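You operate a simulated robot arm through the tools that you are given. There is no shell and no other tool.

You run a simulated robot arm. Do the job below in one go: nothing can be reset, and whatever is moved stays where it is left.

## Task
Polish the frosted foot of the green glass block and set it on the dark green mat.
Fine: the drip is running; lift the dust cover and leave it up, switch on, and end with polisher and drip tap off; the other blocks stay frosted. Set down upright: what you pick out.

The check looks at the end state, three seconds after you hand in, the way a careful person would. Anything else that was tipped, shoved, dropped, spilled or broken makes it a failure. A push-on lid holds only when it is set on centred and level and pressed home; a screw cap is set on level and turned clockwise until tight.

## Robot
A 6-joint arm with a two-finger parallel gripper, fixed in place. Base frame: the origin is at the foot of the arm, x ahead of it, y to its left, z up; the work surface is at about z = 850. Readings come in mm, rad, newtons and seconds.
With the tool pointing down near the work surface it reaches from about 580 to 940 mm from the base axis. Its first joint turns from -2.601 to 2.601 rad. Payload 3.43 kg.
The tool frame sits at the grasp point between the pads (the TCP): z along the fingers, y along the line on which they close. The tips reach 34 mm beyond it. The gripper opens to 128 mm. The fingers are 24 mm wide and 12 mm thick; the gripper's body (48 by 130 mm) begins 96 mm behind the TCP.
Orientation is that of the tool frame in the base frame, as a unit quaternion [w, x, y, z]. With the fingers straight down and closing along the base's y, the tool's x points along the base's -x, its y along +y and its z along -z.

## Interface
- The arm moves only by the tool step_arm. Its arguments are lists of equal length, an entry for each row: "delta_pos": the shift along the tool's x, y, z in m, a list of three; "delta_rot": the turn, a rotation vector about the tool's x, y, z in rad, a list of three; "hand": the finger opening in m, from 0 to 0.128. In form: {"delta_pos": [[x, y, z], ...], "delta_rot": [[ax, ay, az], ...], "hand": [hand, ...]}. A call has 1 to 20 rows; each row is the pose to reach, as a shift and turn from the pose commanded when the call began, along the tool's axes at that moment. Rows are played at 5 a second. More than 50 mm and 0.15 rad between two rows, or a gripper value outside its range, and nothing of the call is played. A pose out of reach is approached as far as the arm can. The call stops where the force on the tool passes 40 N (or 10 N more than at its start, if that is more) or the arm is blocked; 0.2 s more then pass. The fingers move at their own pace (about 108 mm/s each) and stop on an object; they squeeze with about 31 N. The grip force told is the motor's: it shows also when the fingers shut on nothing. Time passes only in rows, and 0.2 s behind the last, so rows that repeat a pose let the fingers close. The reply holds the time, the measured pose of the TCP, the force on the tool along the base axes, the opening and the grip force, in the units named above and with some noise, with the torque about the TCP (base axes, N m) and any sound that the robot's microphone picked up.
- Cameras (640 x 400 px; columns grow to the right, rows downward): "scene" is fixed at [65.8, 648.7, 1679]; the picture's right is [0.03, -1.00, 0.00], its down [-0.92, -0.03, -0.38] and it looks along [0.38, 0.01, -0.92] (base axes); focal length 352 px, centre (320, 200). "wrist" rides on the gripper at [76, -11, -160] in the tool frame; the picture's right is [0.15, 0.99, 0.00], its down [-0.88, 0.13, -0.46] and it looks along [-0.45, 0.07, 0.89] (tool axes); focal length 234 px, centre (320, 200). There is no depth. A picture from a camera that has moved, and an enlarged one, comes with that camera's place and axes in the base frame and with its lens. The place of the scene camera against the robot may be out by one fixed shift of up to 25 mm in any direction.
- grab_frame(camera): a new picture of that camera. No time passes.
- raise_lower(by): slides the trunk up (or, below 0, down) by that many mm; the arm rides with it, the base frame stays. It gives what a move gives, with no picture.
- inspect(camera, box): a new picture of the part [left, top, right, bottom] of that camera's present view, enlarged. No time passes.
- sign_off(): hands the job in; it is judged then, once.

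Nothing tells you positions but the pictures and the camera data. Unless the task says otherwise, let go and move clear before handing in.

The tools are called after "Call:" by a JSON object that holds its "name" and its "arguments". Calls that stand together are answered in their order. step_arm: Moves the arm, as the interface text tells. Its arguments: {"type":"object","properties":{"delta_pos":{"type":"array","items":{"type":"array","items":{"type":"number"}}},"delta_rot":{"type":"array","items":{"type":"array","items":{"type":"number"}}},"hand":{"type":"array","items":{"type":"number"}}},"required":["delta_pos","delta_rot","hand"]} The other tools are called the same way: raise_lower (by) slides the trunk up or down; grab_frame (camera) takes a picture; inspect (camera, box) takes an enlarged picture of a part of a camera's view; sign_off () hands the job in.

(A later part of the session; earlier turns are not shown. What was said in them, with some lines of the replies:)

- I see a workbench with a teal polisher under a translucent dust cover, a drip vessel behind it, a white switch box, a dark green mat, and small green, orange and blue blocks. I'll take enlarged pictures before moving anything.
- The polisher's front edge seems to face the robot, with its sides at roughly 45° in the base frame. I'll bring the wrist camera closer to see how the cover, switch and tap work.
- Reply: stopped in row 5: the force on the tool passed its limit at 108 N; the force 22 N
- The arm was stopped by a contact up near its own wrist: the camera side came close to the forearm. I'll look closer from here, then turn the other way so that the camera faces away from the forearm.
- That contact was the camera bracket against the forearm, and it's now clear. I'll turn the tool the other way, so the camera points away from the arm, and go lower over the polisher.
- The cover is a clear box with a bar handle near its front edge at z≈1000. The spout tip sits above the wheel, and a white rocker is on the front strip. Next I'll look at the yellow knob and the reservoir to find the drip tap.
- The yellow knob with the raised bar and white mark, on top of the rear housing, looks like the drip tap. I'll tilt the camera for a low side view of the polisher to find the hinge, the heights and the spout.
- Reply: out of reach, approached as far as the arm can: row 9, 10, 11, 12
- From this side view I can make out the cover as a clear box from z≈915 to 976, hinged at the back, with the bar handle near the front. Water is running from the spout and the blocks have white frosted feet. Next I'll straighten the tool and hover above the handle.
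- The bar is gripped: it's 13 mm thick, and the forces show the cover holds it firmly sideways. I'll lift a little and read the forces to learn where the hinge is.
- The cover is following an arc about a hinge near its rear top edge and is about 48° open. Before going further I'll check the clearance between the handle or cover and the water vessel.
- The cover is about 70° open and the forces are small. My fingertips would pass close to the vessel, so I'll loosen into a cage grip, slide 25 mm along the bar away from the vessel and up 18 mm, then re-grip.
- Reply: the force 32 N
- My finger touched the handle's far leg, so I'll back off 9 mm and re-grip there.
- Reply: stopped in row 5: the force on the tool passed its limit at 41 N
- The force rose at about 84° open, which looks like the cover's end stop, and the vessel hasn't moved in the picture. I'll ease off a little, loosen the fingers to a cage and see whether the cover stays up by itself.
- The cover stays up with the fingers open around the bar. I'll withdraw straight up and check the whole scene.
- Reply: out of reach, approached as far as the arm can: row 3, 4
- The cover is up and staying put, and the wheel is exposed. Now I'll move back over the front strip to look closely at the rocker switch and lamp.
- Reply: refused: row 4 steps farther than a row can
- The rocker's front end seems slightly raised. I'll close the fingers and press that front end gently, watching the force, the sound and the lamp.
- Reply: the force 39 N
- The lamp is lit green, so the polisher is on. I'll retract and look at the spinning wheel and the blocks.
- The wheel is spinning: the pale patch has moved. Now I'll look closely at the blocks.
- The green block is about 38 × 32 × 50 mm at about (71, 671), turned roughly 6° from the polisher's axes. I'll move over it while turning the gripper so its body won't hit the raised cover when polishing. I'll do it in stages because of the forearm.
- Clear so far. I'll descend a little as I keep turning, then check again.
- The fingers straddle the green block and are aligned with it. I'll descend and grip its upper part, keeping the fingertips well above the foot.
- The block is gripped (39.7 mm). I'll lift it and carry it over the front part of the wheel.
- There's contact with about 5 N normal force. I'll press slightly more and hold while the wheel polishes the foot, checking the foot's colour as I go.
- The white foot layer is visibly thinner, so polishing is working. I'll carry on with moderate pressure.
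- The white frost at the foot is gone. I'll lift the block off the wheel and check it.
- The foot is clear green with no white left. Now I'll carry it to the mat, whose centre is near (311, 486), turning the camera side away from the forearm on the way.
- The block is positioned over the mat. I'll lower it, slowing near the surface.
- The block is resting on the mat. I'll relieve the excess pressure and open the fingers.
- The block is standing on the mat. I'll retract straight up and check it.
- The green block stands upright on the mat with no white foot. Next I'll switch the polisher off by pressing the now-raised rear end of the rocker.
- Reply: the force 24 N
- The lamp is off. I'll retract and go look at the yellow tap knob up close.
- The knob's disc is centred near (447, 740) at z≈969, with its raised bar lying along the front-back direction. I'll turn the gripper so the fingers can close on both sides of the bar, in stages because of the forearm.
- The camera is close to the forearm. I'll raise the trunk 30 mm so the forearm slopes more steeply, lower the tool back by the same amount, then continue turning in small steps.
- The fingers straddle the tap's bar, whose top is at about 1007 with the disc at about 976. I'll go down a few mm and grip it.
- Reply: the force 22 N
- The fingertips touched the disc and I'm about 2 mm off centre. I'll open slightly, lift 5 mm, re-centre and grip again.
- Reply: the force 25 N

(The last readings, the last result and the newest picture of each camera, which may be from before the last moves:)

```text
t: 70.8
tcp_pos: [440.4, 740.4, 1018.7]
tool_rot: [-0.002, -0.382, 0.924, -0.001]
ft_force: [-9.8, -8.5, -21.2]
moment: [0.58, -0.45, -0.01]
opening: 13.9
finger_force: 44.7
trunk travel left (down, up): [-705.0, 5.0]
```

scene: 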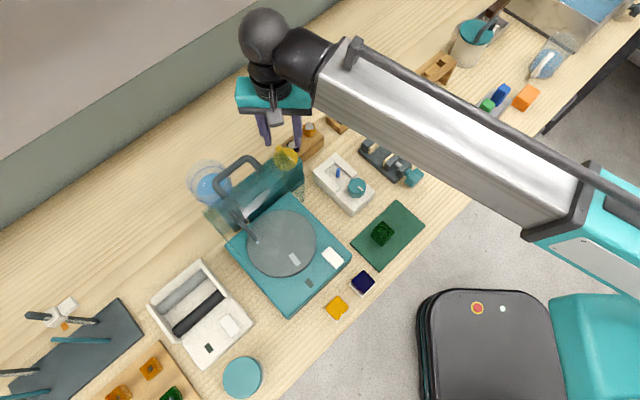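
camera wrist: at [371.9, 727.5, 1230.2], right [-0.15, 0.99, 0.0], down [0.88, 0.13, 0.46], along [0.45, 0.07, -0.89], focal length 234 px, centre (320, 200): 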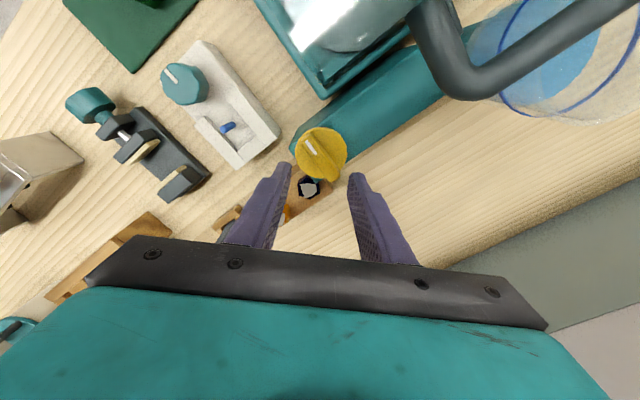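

Call:
{"name": "step_arm", "arguments": {"delta_pos": [[0, 0, 0], [0, 0, 0], [0, 0, 0]], "delta_rot": [[0, 0, 0], [0, 0, 0], [0, 0, 0]], "hand": [0.024, 0.024, 0.024]}}

Call:
{"name": "inspect", "arguments": {"camera": "wrist", "box": [230, 60, 430, 240]}}

Call:
{"name": "step_arm", "arguments": {"delta_pos": [[0, 0, 0], [0, 0, 0], [0, 0, 0]], "delta_rot": [[0, 0, 0], [0, 0, 0], [0, 0, 0]], "hand": [0.01, 0.0, 0.0]}}

```text
t: 71.6
tcp_pos: [441.3, 741.3, 1022.0]
tool_rot: [-0.001, -0.382, 0.924, 0.001]
ft_force: [-0.3, -0.1, 0.7]
moment: [0.04, -0.01, -0.02]
opening: 24.1
finger_force: 0.1
trunk travel left (down, up): [-705.0, 5.0]
```

```text
2.22 times, centred on (330, 150) of wrist
camera zoom: at [396.6, 678.3, 1182.0], right [-0.8, 0.6, 0.0], down [0.53, 0.71, 0.46], along [0.27, 0.37, -0.89], focal length 520 px, centre (298, 311)
```

zoom: 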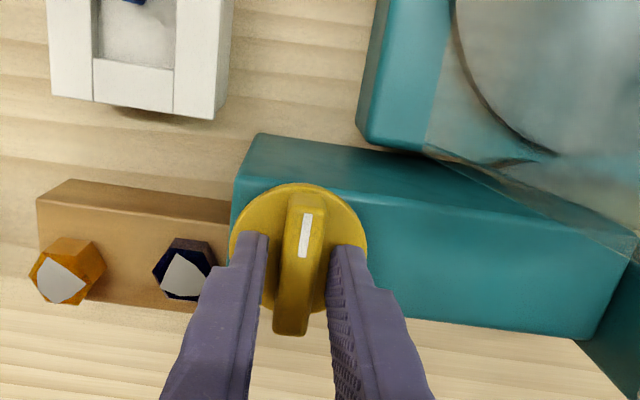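

```text
t: 72.4
tcp_pos: [441.1, 741.4, 1022.4]
tool_rot: [-0.001, -0.382, 0.924, 0.001]
ft_force: [0.4, 0.3, 1.0]
moment: [-0.16, -0.05, -0.03]
opening: 13.9
finger_force: 45.2
trunk travel left (down, up): [-705.0, 5.0]
```

The grip is centred and relaxed. Now I'll try turning the tap clockwise, seen from above, by a small angle and read the torque.

Call:
{"name": "step_arm", "arguments": {"delta_pos": [[0, 0, 0], [0, 0, 0], [0, 0, 0]], "delta_rot": [[0, 0, 0.06], [0, 0, 0.12], [0, 0, 0.12]], "hand": [0.0, 0.0, 0.0]}}

Call:
{"name": "inspect", "arguments": {"camera": "scene", "box": [200, 180, 300, 280]}}

Call:
{"name": "inspect", "arguments": {"camera": "wrist", "box": [230, 60, 430, 240]}}

```text
t: 73.2
tcp_pos: [440.9, 740.8, 1023.0]
tool_rot: [0.0, -0.325, 0.946, 0.001]
ft_force: [3.2, 3.0, 6.1]
moment: [-0.54, 0.34, 0.02]
opening: 13.8
finger_force: 45.2
trunk travel left (down, up): [-705.0, 5.0]
```

```text
4.00 times, centred on (250, 230) of scene
camera zoom: at [65.8, 648.7, 1679.0], right [0.03, -1.0, 0.0], down [-0.92, -0.03, -0.38], along [0.38, 0.01, -0.92], focal length 1409 px, centre (600, 80)
```

zoom: 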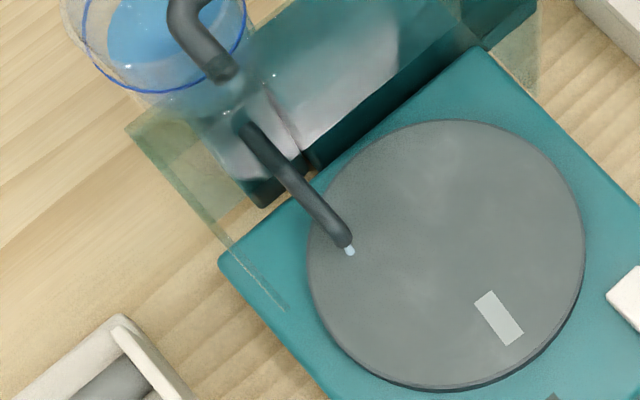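

```text
2.22 times, centred on (330, 150) of wrist
camera zoom: at [389.5, 684.0, 1182.0], right [-0.72, 0.69, 0.0], down [0.61, 0.64, 0.46], along [0.31, 0.33, -0.89], focal length 520 px, centre (298, 311)
```

zoom: 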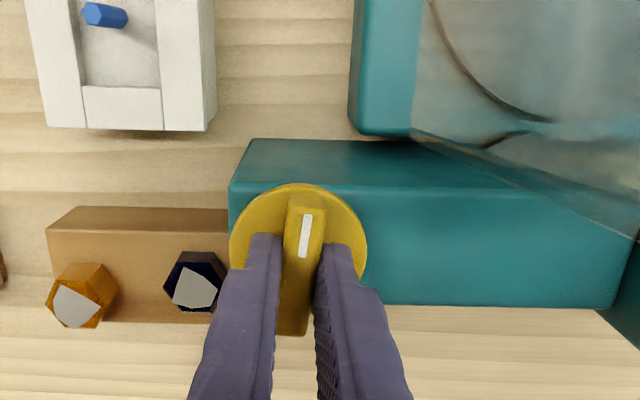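

It turns freely clockwise with almost no torque. I'll continue in stages and watch the drip at the spout.

Call:
{"name": "step_arm", "arguments": {"delta_pos": [[0, 0, -0.001], [0, 0, -0.001], [0, 0, -0.001], [0, 0, -0.001], [0, 0, -0.001], [0, 0, -0.001]], "delta_rot": [[0, 0, 0.12], [0, 0, 0.24], [0, 0, 0.36], [0, 0, 0.48], [0, 0, 0.6], [0, 0, 0.68]], "hand": [0.0, 0.0, 0.0, 0.0, 0.0, 0.0]}}

Call:
{"name": "inspect", "arguments": {"camera": "scene", "box": [200, 180, 300, 280]}}

Call:
{"name": "inspect", "arguments": {"camera": "wrist", "box": [230, 60, 430, 240]}}

```text
t: 74.6
tcp_pos: [440.9, 740.8, 1021.4]
tool_rot: [-0.001, 0.009, 1.0, 0.001]
ft_force: [0.7, -3.5, -9.7]
moment: [0.05, -1.33, -0.01]
opening: 13.6
finger_force: 45.2
trunk travel left (down, up): [-705.0, 5.0]
```

```text
4.00 times, centred on (250, 230) of scene
camera zoom: at [65.8, 648.7, 1679.0], right [0.03, -1.0, 0.0], down [-0.92, -0.03, -0.38], along [0.38, 0.01, -0.92], focal length 1409 px, centre (600, 80)
```

zoom: 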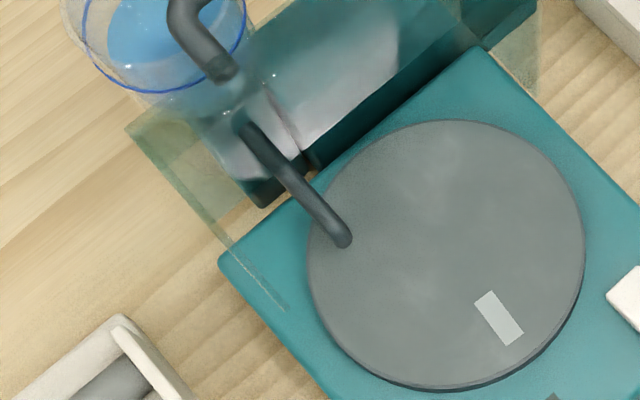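

```text
2.22 times, centred on (330, 150) of wrist
camera zoom: at [366.6, 729.6, 1182.2], right [-0.13, 0.99, 0.0], down [0.88, 0.11, 0.45], along [0.45, 0.06, -0.89], focal length 520 px, centre (298, 311)
```

zoom: 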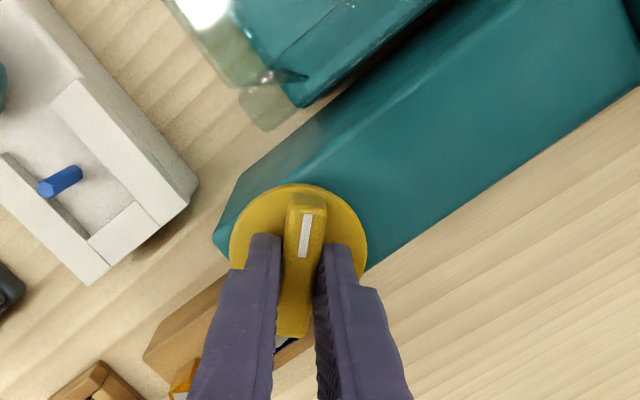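

The water at the spout has stopped after about 45° of turn. I'll carry on toward the full quarter turn, watching the torque for a stop.

Call:
{"name": "step_arm", "arguments": {"delta_pos": [[0, 0, 0], [0, 0, 0], [0, 0, 0], [0, 0, 0]], "delta_rot": [[0, 0, 0.1], [0, 0, 0.2], [0, 0, 0.3], [0, 0, 0.4]], "hand": [0.0, 0.0, 0.0, 0.0]}}

Call:
{"name": "inspect", "arguments": {"camera": "scene", "box": [190, 120, 350, 280]}}

Call:
{"name": "inspect", "arguments": {"camera": "wrist", "box": [230, 60, 430, 240]}}

```text
t: 75.6
tcp_pos: [442.4, 739.8, 1022.3]
tool_rot: [-0.002, 0.207, 0.978, -0.001]
ft_force: [-0.4, -10.5, -14.2]
moment: [-0.33, -0.44, -0.01]
opening: 13.6
finger_force: 45.7
trunk travel left (down, up): [-705.0, 5.0]
```

```text
2.50 times, centred on (270, 200) of scene
camera zoom: at [65.8, 648.7, 1679.0], right [0.03, -1.0, 0.0], down [-0.92, -0.03, -0.38], along [0.38, 0.01, -0.92], focal length 881 px, centre (445, 200)
```

zoom: 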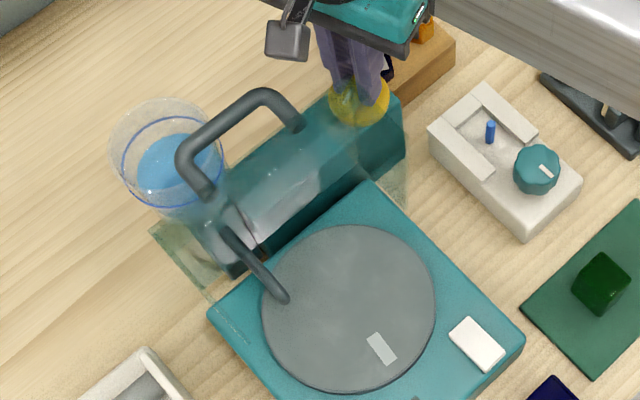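

```text
2.22 times, centred on (330, 150) of wrist
camera zoom: at [368.9, 759.6, 1182.3], right [0.27, 0.96, 0.0], down [0.86, -0.24, 0.45], along [0.44, -0.12, -0.89], focal length 520 px, centre (298, 311)
```

zoom: 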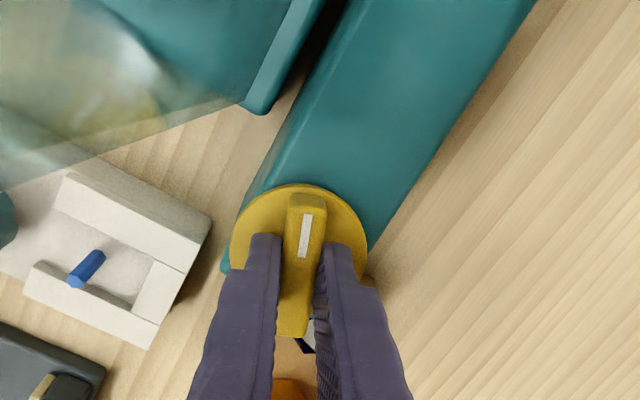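

Call:
{"name": "step_arm", "arguments": {"delta_pos": [[-0.0008, -0.0018, 0.002], [-0.0008, -0.0018, 0.002], [-0.0008, -0.0018, 0.002], [-0.0008, -0.0018, 0.002], [-0.0008, -0.0018, 0.002]], "delta_rot": [[0, 0, 0.09], [0, 0, 0.18], [0, 0, 0.27], [0, 0, 0.37], [0, 0, 0.37]], "hand": [0.0, 0.0, 0.0, 0.0, 0.0]}}

Call:
{"name": "inspect", "arguments": {"camera": "scene", "box": [190, 120, 350, 280]}}

Call:
{"name": "inspect", "arguments": {"camera": "wrist", "box": [230, 60, 430, 240]}}

```text
t: 76.8
tcp_pos: [441.8, 739.1, 1021.8]
tool_rot: [0.0, 0.383, 0.924, 0.002]
ft_force: [3.3, 8.7, 11.6]
moment: [-0.91, -0.68, 0.02]
opening: 13.9
finger_force: 45.4
trunk travel left (down, up): [-705.0, 5.0]
```

```text
2.50 times, centred on (270, 200) of scene
camera zoom: at [65.8, 648.7, 1679.0], right [0.03, -1.0, 0.0], down [-0.92, -0.03, -0.38], along [0.38, 0.01, -0.92], focal length 881 px, centre (445, 200)
```

zoom: 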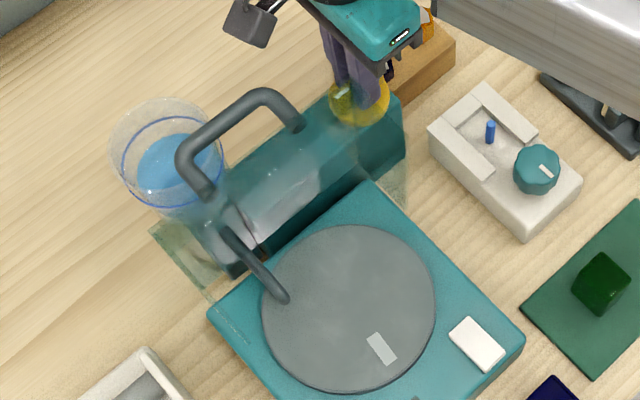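

```text
2.22 times, centred on (330, 150) of wrist
camera zoom: at [380.5, 783.7, 1182.3], right [0.6, 0.8, 0.0], down [0.71, -0.53, 0.45], along [0.37, -0.27, -0.89], focal length 520 px, centre (298, 311)
```

zoom: 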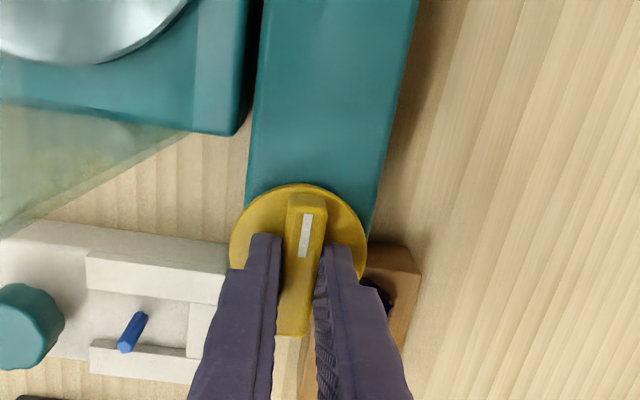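

The tap is turned a full quarter turn and no water shows at the spout. I'll release the bar, withdraw upward and verify everything.

Call:
{"name": "step_arm", "arguments": {"delta_pos": [[0, 0, 0], [0, 0, 0], [0, 0, -0.01], [0, 0, -0.035], [0, 0, -0.075], [0, 0, -0.1]], "delta_rot": [[0, 0, 0], [0, 0, 0], [0, 0, 0], [0, 0, 0], [0, 0, 0], [0, 0, 0]], "hand": [0.03, 0.034, 0.034, 0.034, 0.034, 0.034]}}

Call:
{"name": "grab_frame", "arguments": {"camera": "wrist"}}

Call:
{"name": "inspect", "arguments": {"camera": "scene", "box": [190, 140, 350, 300]}}

Call:
{"name": "inspect", "arguments": {"camera": "scene", "box": [225, 210, 285, 270]}}

```text
t: 78.2
tcp_pos: [439.9, 737.7, 1120.7]
tool_rot: [-0.001, 0.382, 0.924, 0.0]
ft_force: [-0.2, -0.5, 0.9]
moment: [0.02, -0.01, 0.02]
opening: 34.0
finger_force: 0.1
trunk travel left (down, up): [-705.0, 5.0]
```

```text
taken
camera wrist: at [380.1, 782.8, 1281.1], right [0.6, 0.8, 0.0], down [0.72, -0.53, 0.45], along [0.37, -0.27, -0.89], focal length 234 px, centre (320, 200)
```

wrist: 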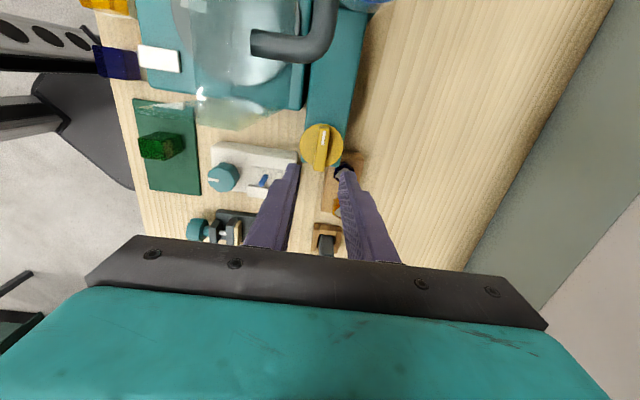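

```text
2.50 times, centred on (270, 220) of scene
camera zoom: at [65.8, 648.7, 1679.0], right [0.03, -1.0, 0.0], down [-0.92, -0.03, -0.38], along [0.38, 0.01, -0.92], focal length 881 px, centre (445, 150)
```

zoom: 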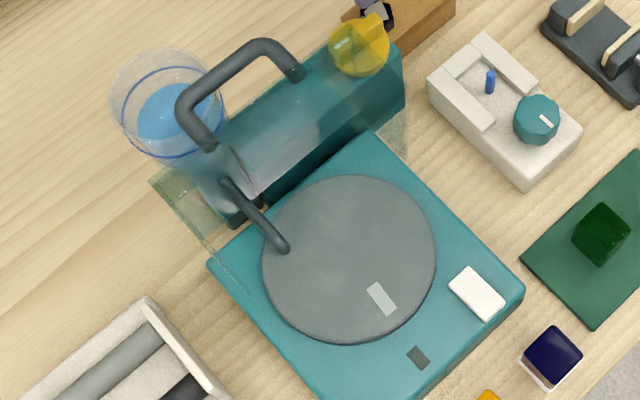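

```text
6.67 times, centred on (255, 240) of scene
camera zoom: at [65.8, 648.7, 1679.0], right [0.03, -1.0, 0.0], down [-0.92, -0.03, -0.38], along [0.38, 0.01, -0.92], focal length 2348 px, centre (753, -67)
```

zoom: 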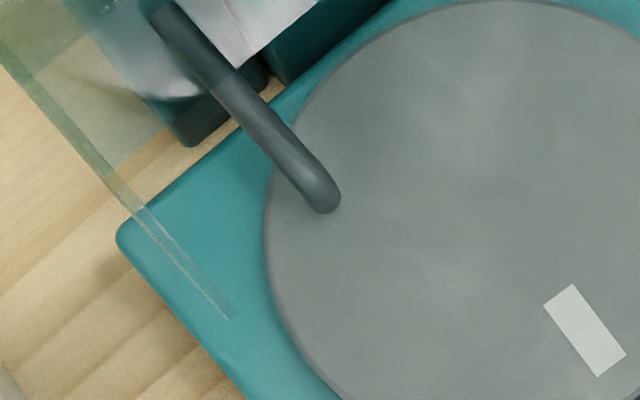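

The drip has stopped, the wheel is still, the lamp is dark and the cover is up. I'll withdraw toward the robot and take a final close look at the block and the rest of the bench.

Call:
{"name": "step_arm", "arguments": {"delta_pos": [[-0.02, 0, 0], [-0.03, -0.04, 0], [-0.03, -0.085, 0], [-0.03, -0.13, 0], [-0.03, -0.175, 0], [-0.02, -0.21, 0], [-0.01, -0.235, 0]], "delta_rot": [[0, 0, 0], [0, 0, 0], [0, 0, 0], [0, 0, 0], [0, 0, 0], [0, 0, 0], [0, 0, 0]], "hand": [0.034, 0.034, 0.034, 0.034, 0.034, 0.034, 0.034]}}

Call:
{"name": "grab_frame", "arguments": {"camera": "wrist"}}

Call:
{"name": "grab_frame", "arguments": {"camera": "scene"}}

Call:
{"name": "inspect", "arguments": {"camera": "scene", "box": [290, 190, 430, 320]}}

```text
t: 79.8
tcp_pos: [280.5, 564.7, 1121.7]
tool_rot: [-0.001, 0.383, 0.924, 0.0]
ft_force: [0.1, 1.0, 0.6]
moment: [-0.01, 0.04, -0.01]
opening: 34.0
finger_force: 0.0
trunk travel left (down, up): [-705.0, 5.0]
```

```text
taken
camera wrist: at [220.0, 608.4, 1281.0], right [0.6, 0.8, 0.0], down [0.71, -0.53, 0.45], along [0.37, -0.27, -0.89], focal length 234 px, centre (320, 200)
```

wrist: 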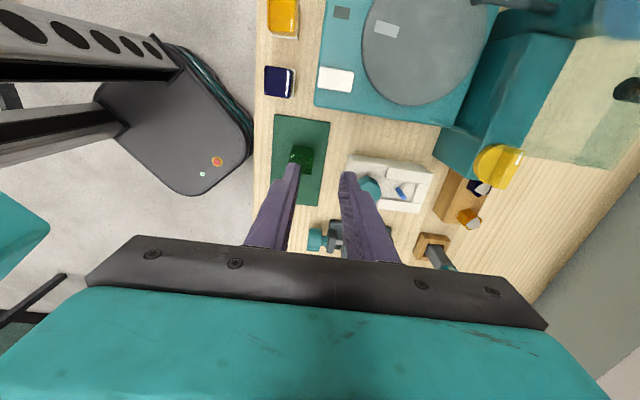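

```text
taken
```

scene: 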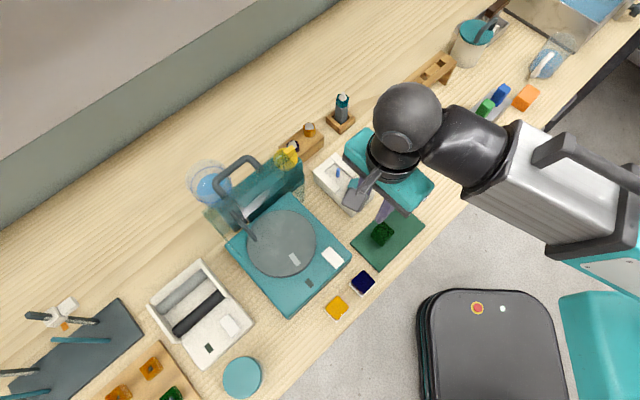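

```text
3.08 times, centred on (360, 255) of scene
camera zoom: at [65.8, 648.7, 1679.0], right [0.03, -1.0, 0.0], down [-0.92, -0.03, -0.38], along [0.38, 0.01, -0.92], focal length 1084 px, centre (197, 31)
```

zoom: 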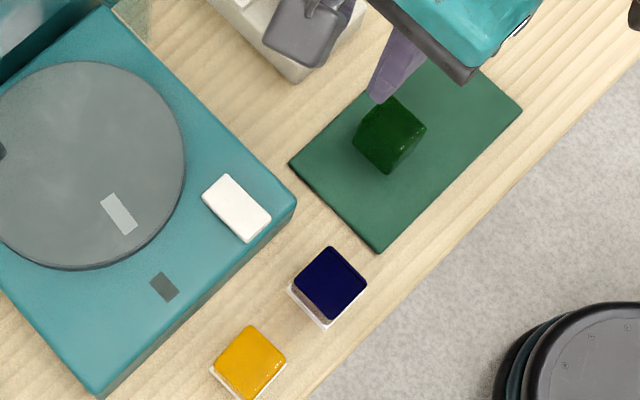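

The green block stands upright on the dark green mat with its white foot gone, and the orange and blue blocks are still frosted and in place. The cover is up, the lamp is dark, the wheel is stopped, the drip is off and the arm is clear. I'm handing in.

Call:
{"name": "sign_off", "arguments": {}}

```text
The job is handed in.
```

The green glass block is polished and standing upright on the dark green mat, and the job is handed in. I have no verdict back from the check yet.

- **Green block:** the white frost visible around the foot was gone after polishing. I couldn't look at the underside itself.
- **Other blocks:** the orange and blue blocks are still frosted and where they were.
- **Dust cover:** it is up at about 84°, where I felt a stop, and it stayed up by itself.
- **Polisher:** switched off. The lamp is dark and the wheel is still.
- **Drip tap:** I turned the yellow knob a quarter turn clockwise. The water stopped about halfway and there was no drip at the end. I didn't feel a stop at the closed position.

Early on, the camera bracket hit the robot's own forearm with about 108 N. Nothing on the bench was involved, and the arm worked normally afterwards. I also left the trunk raised 30 mm from where it started.
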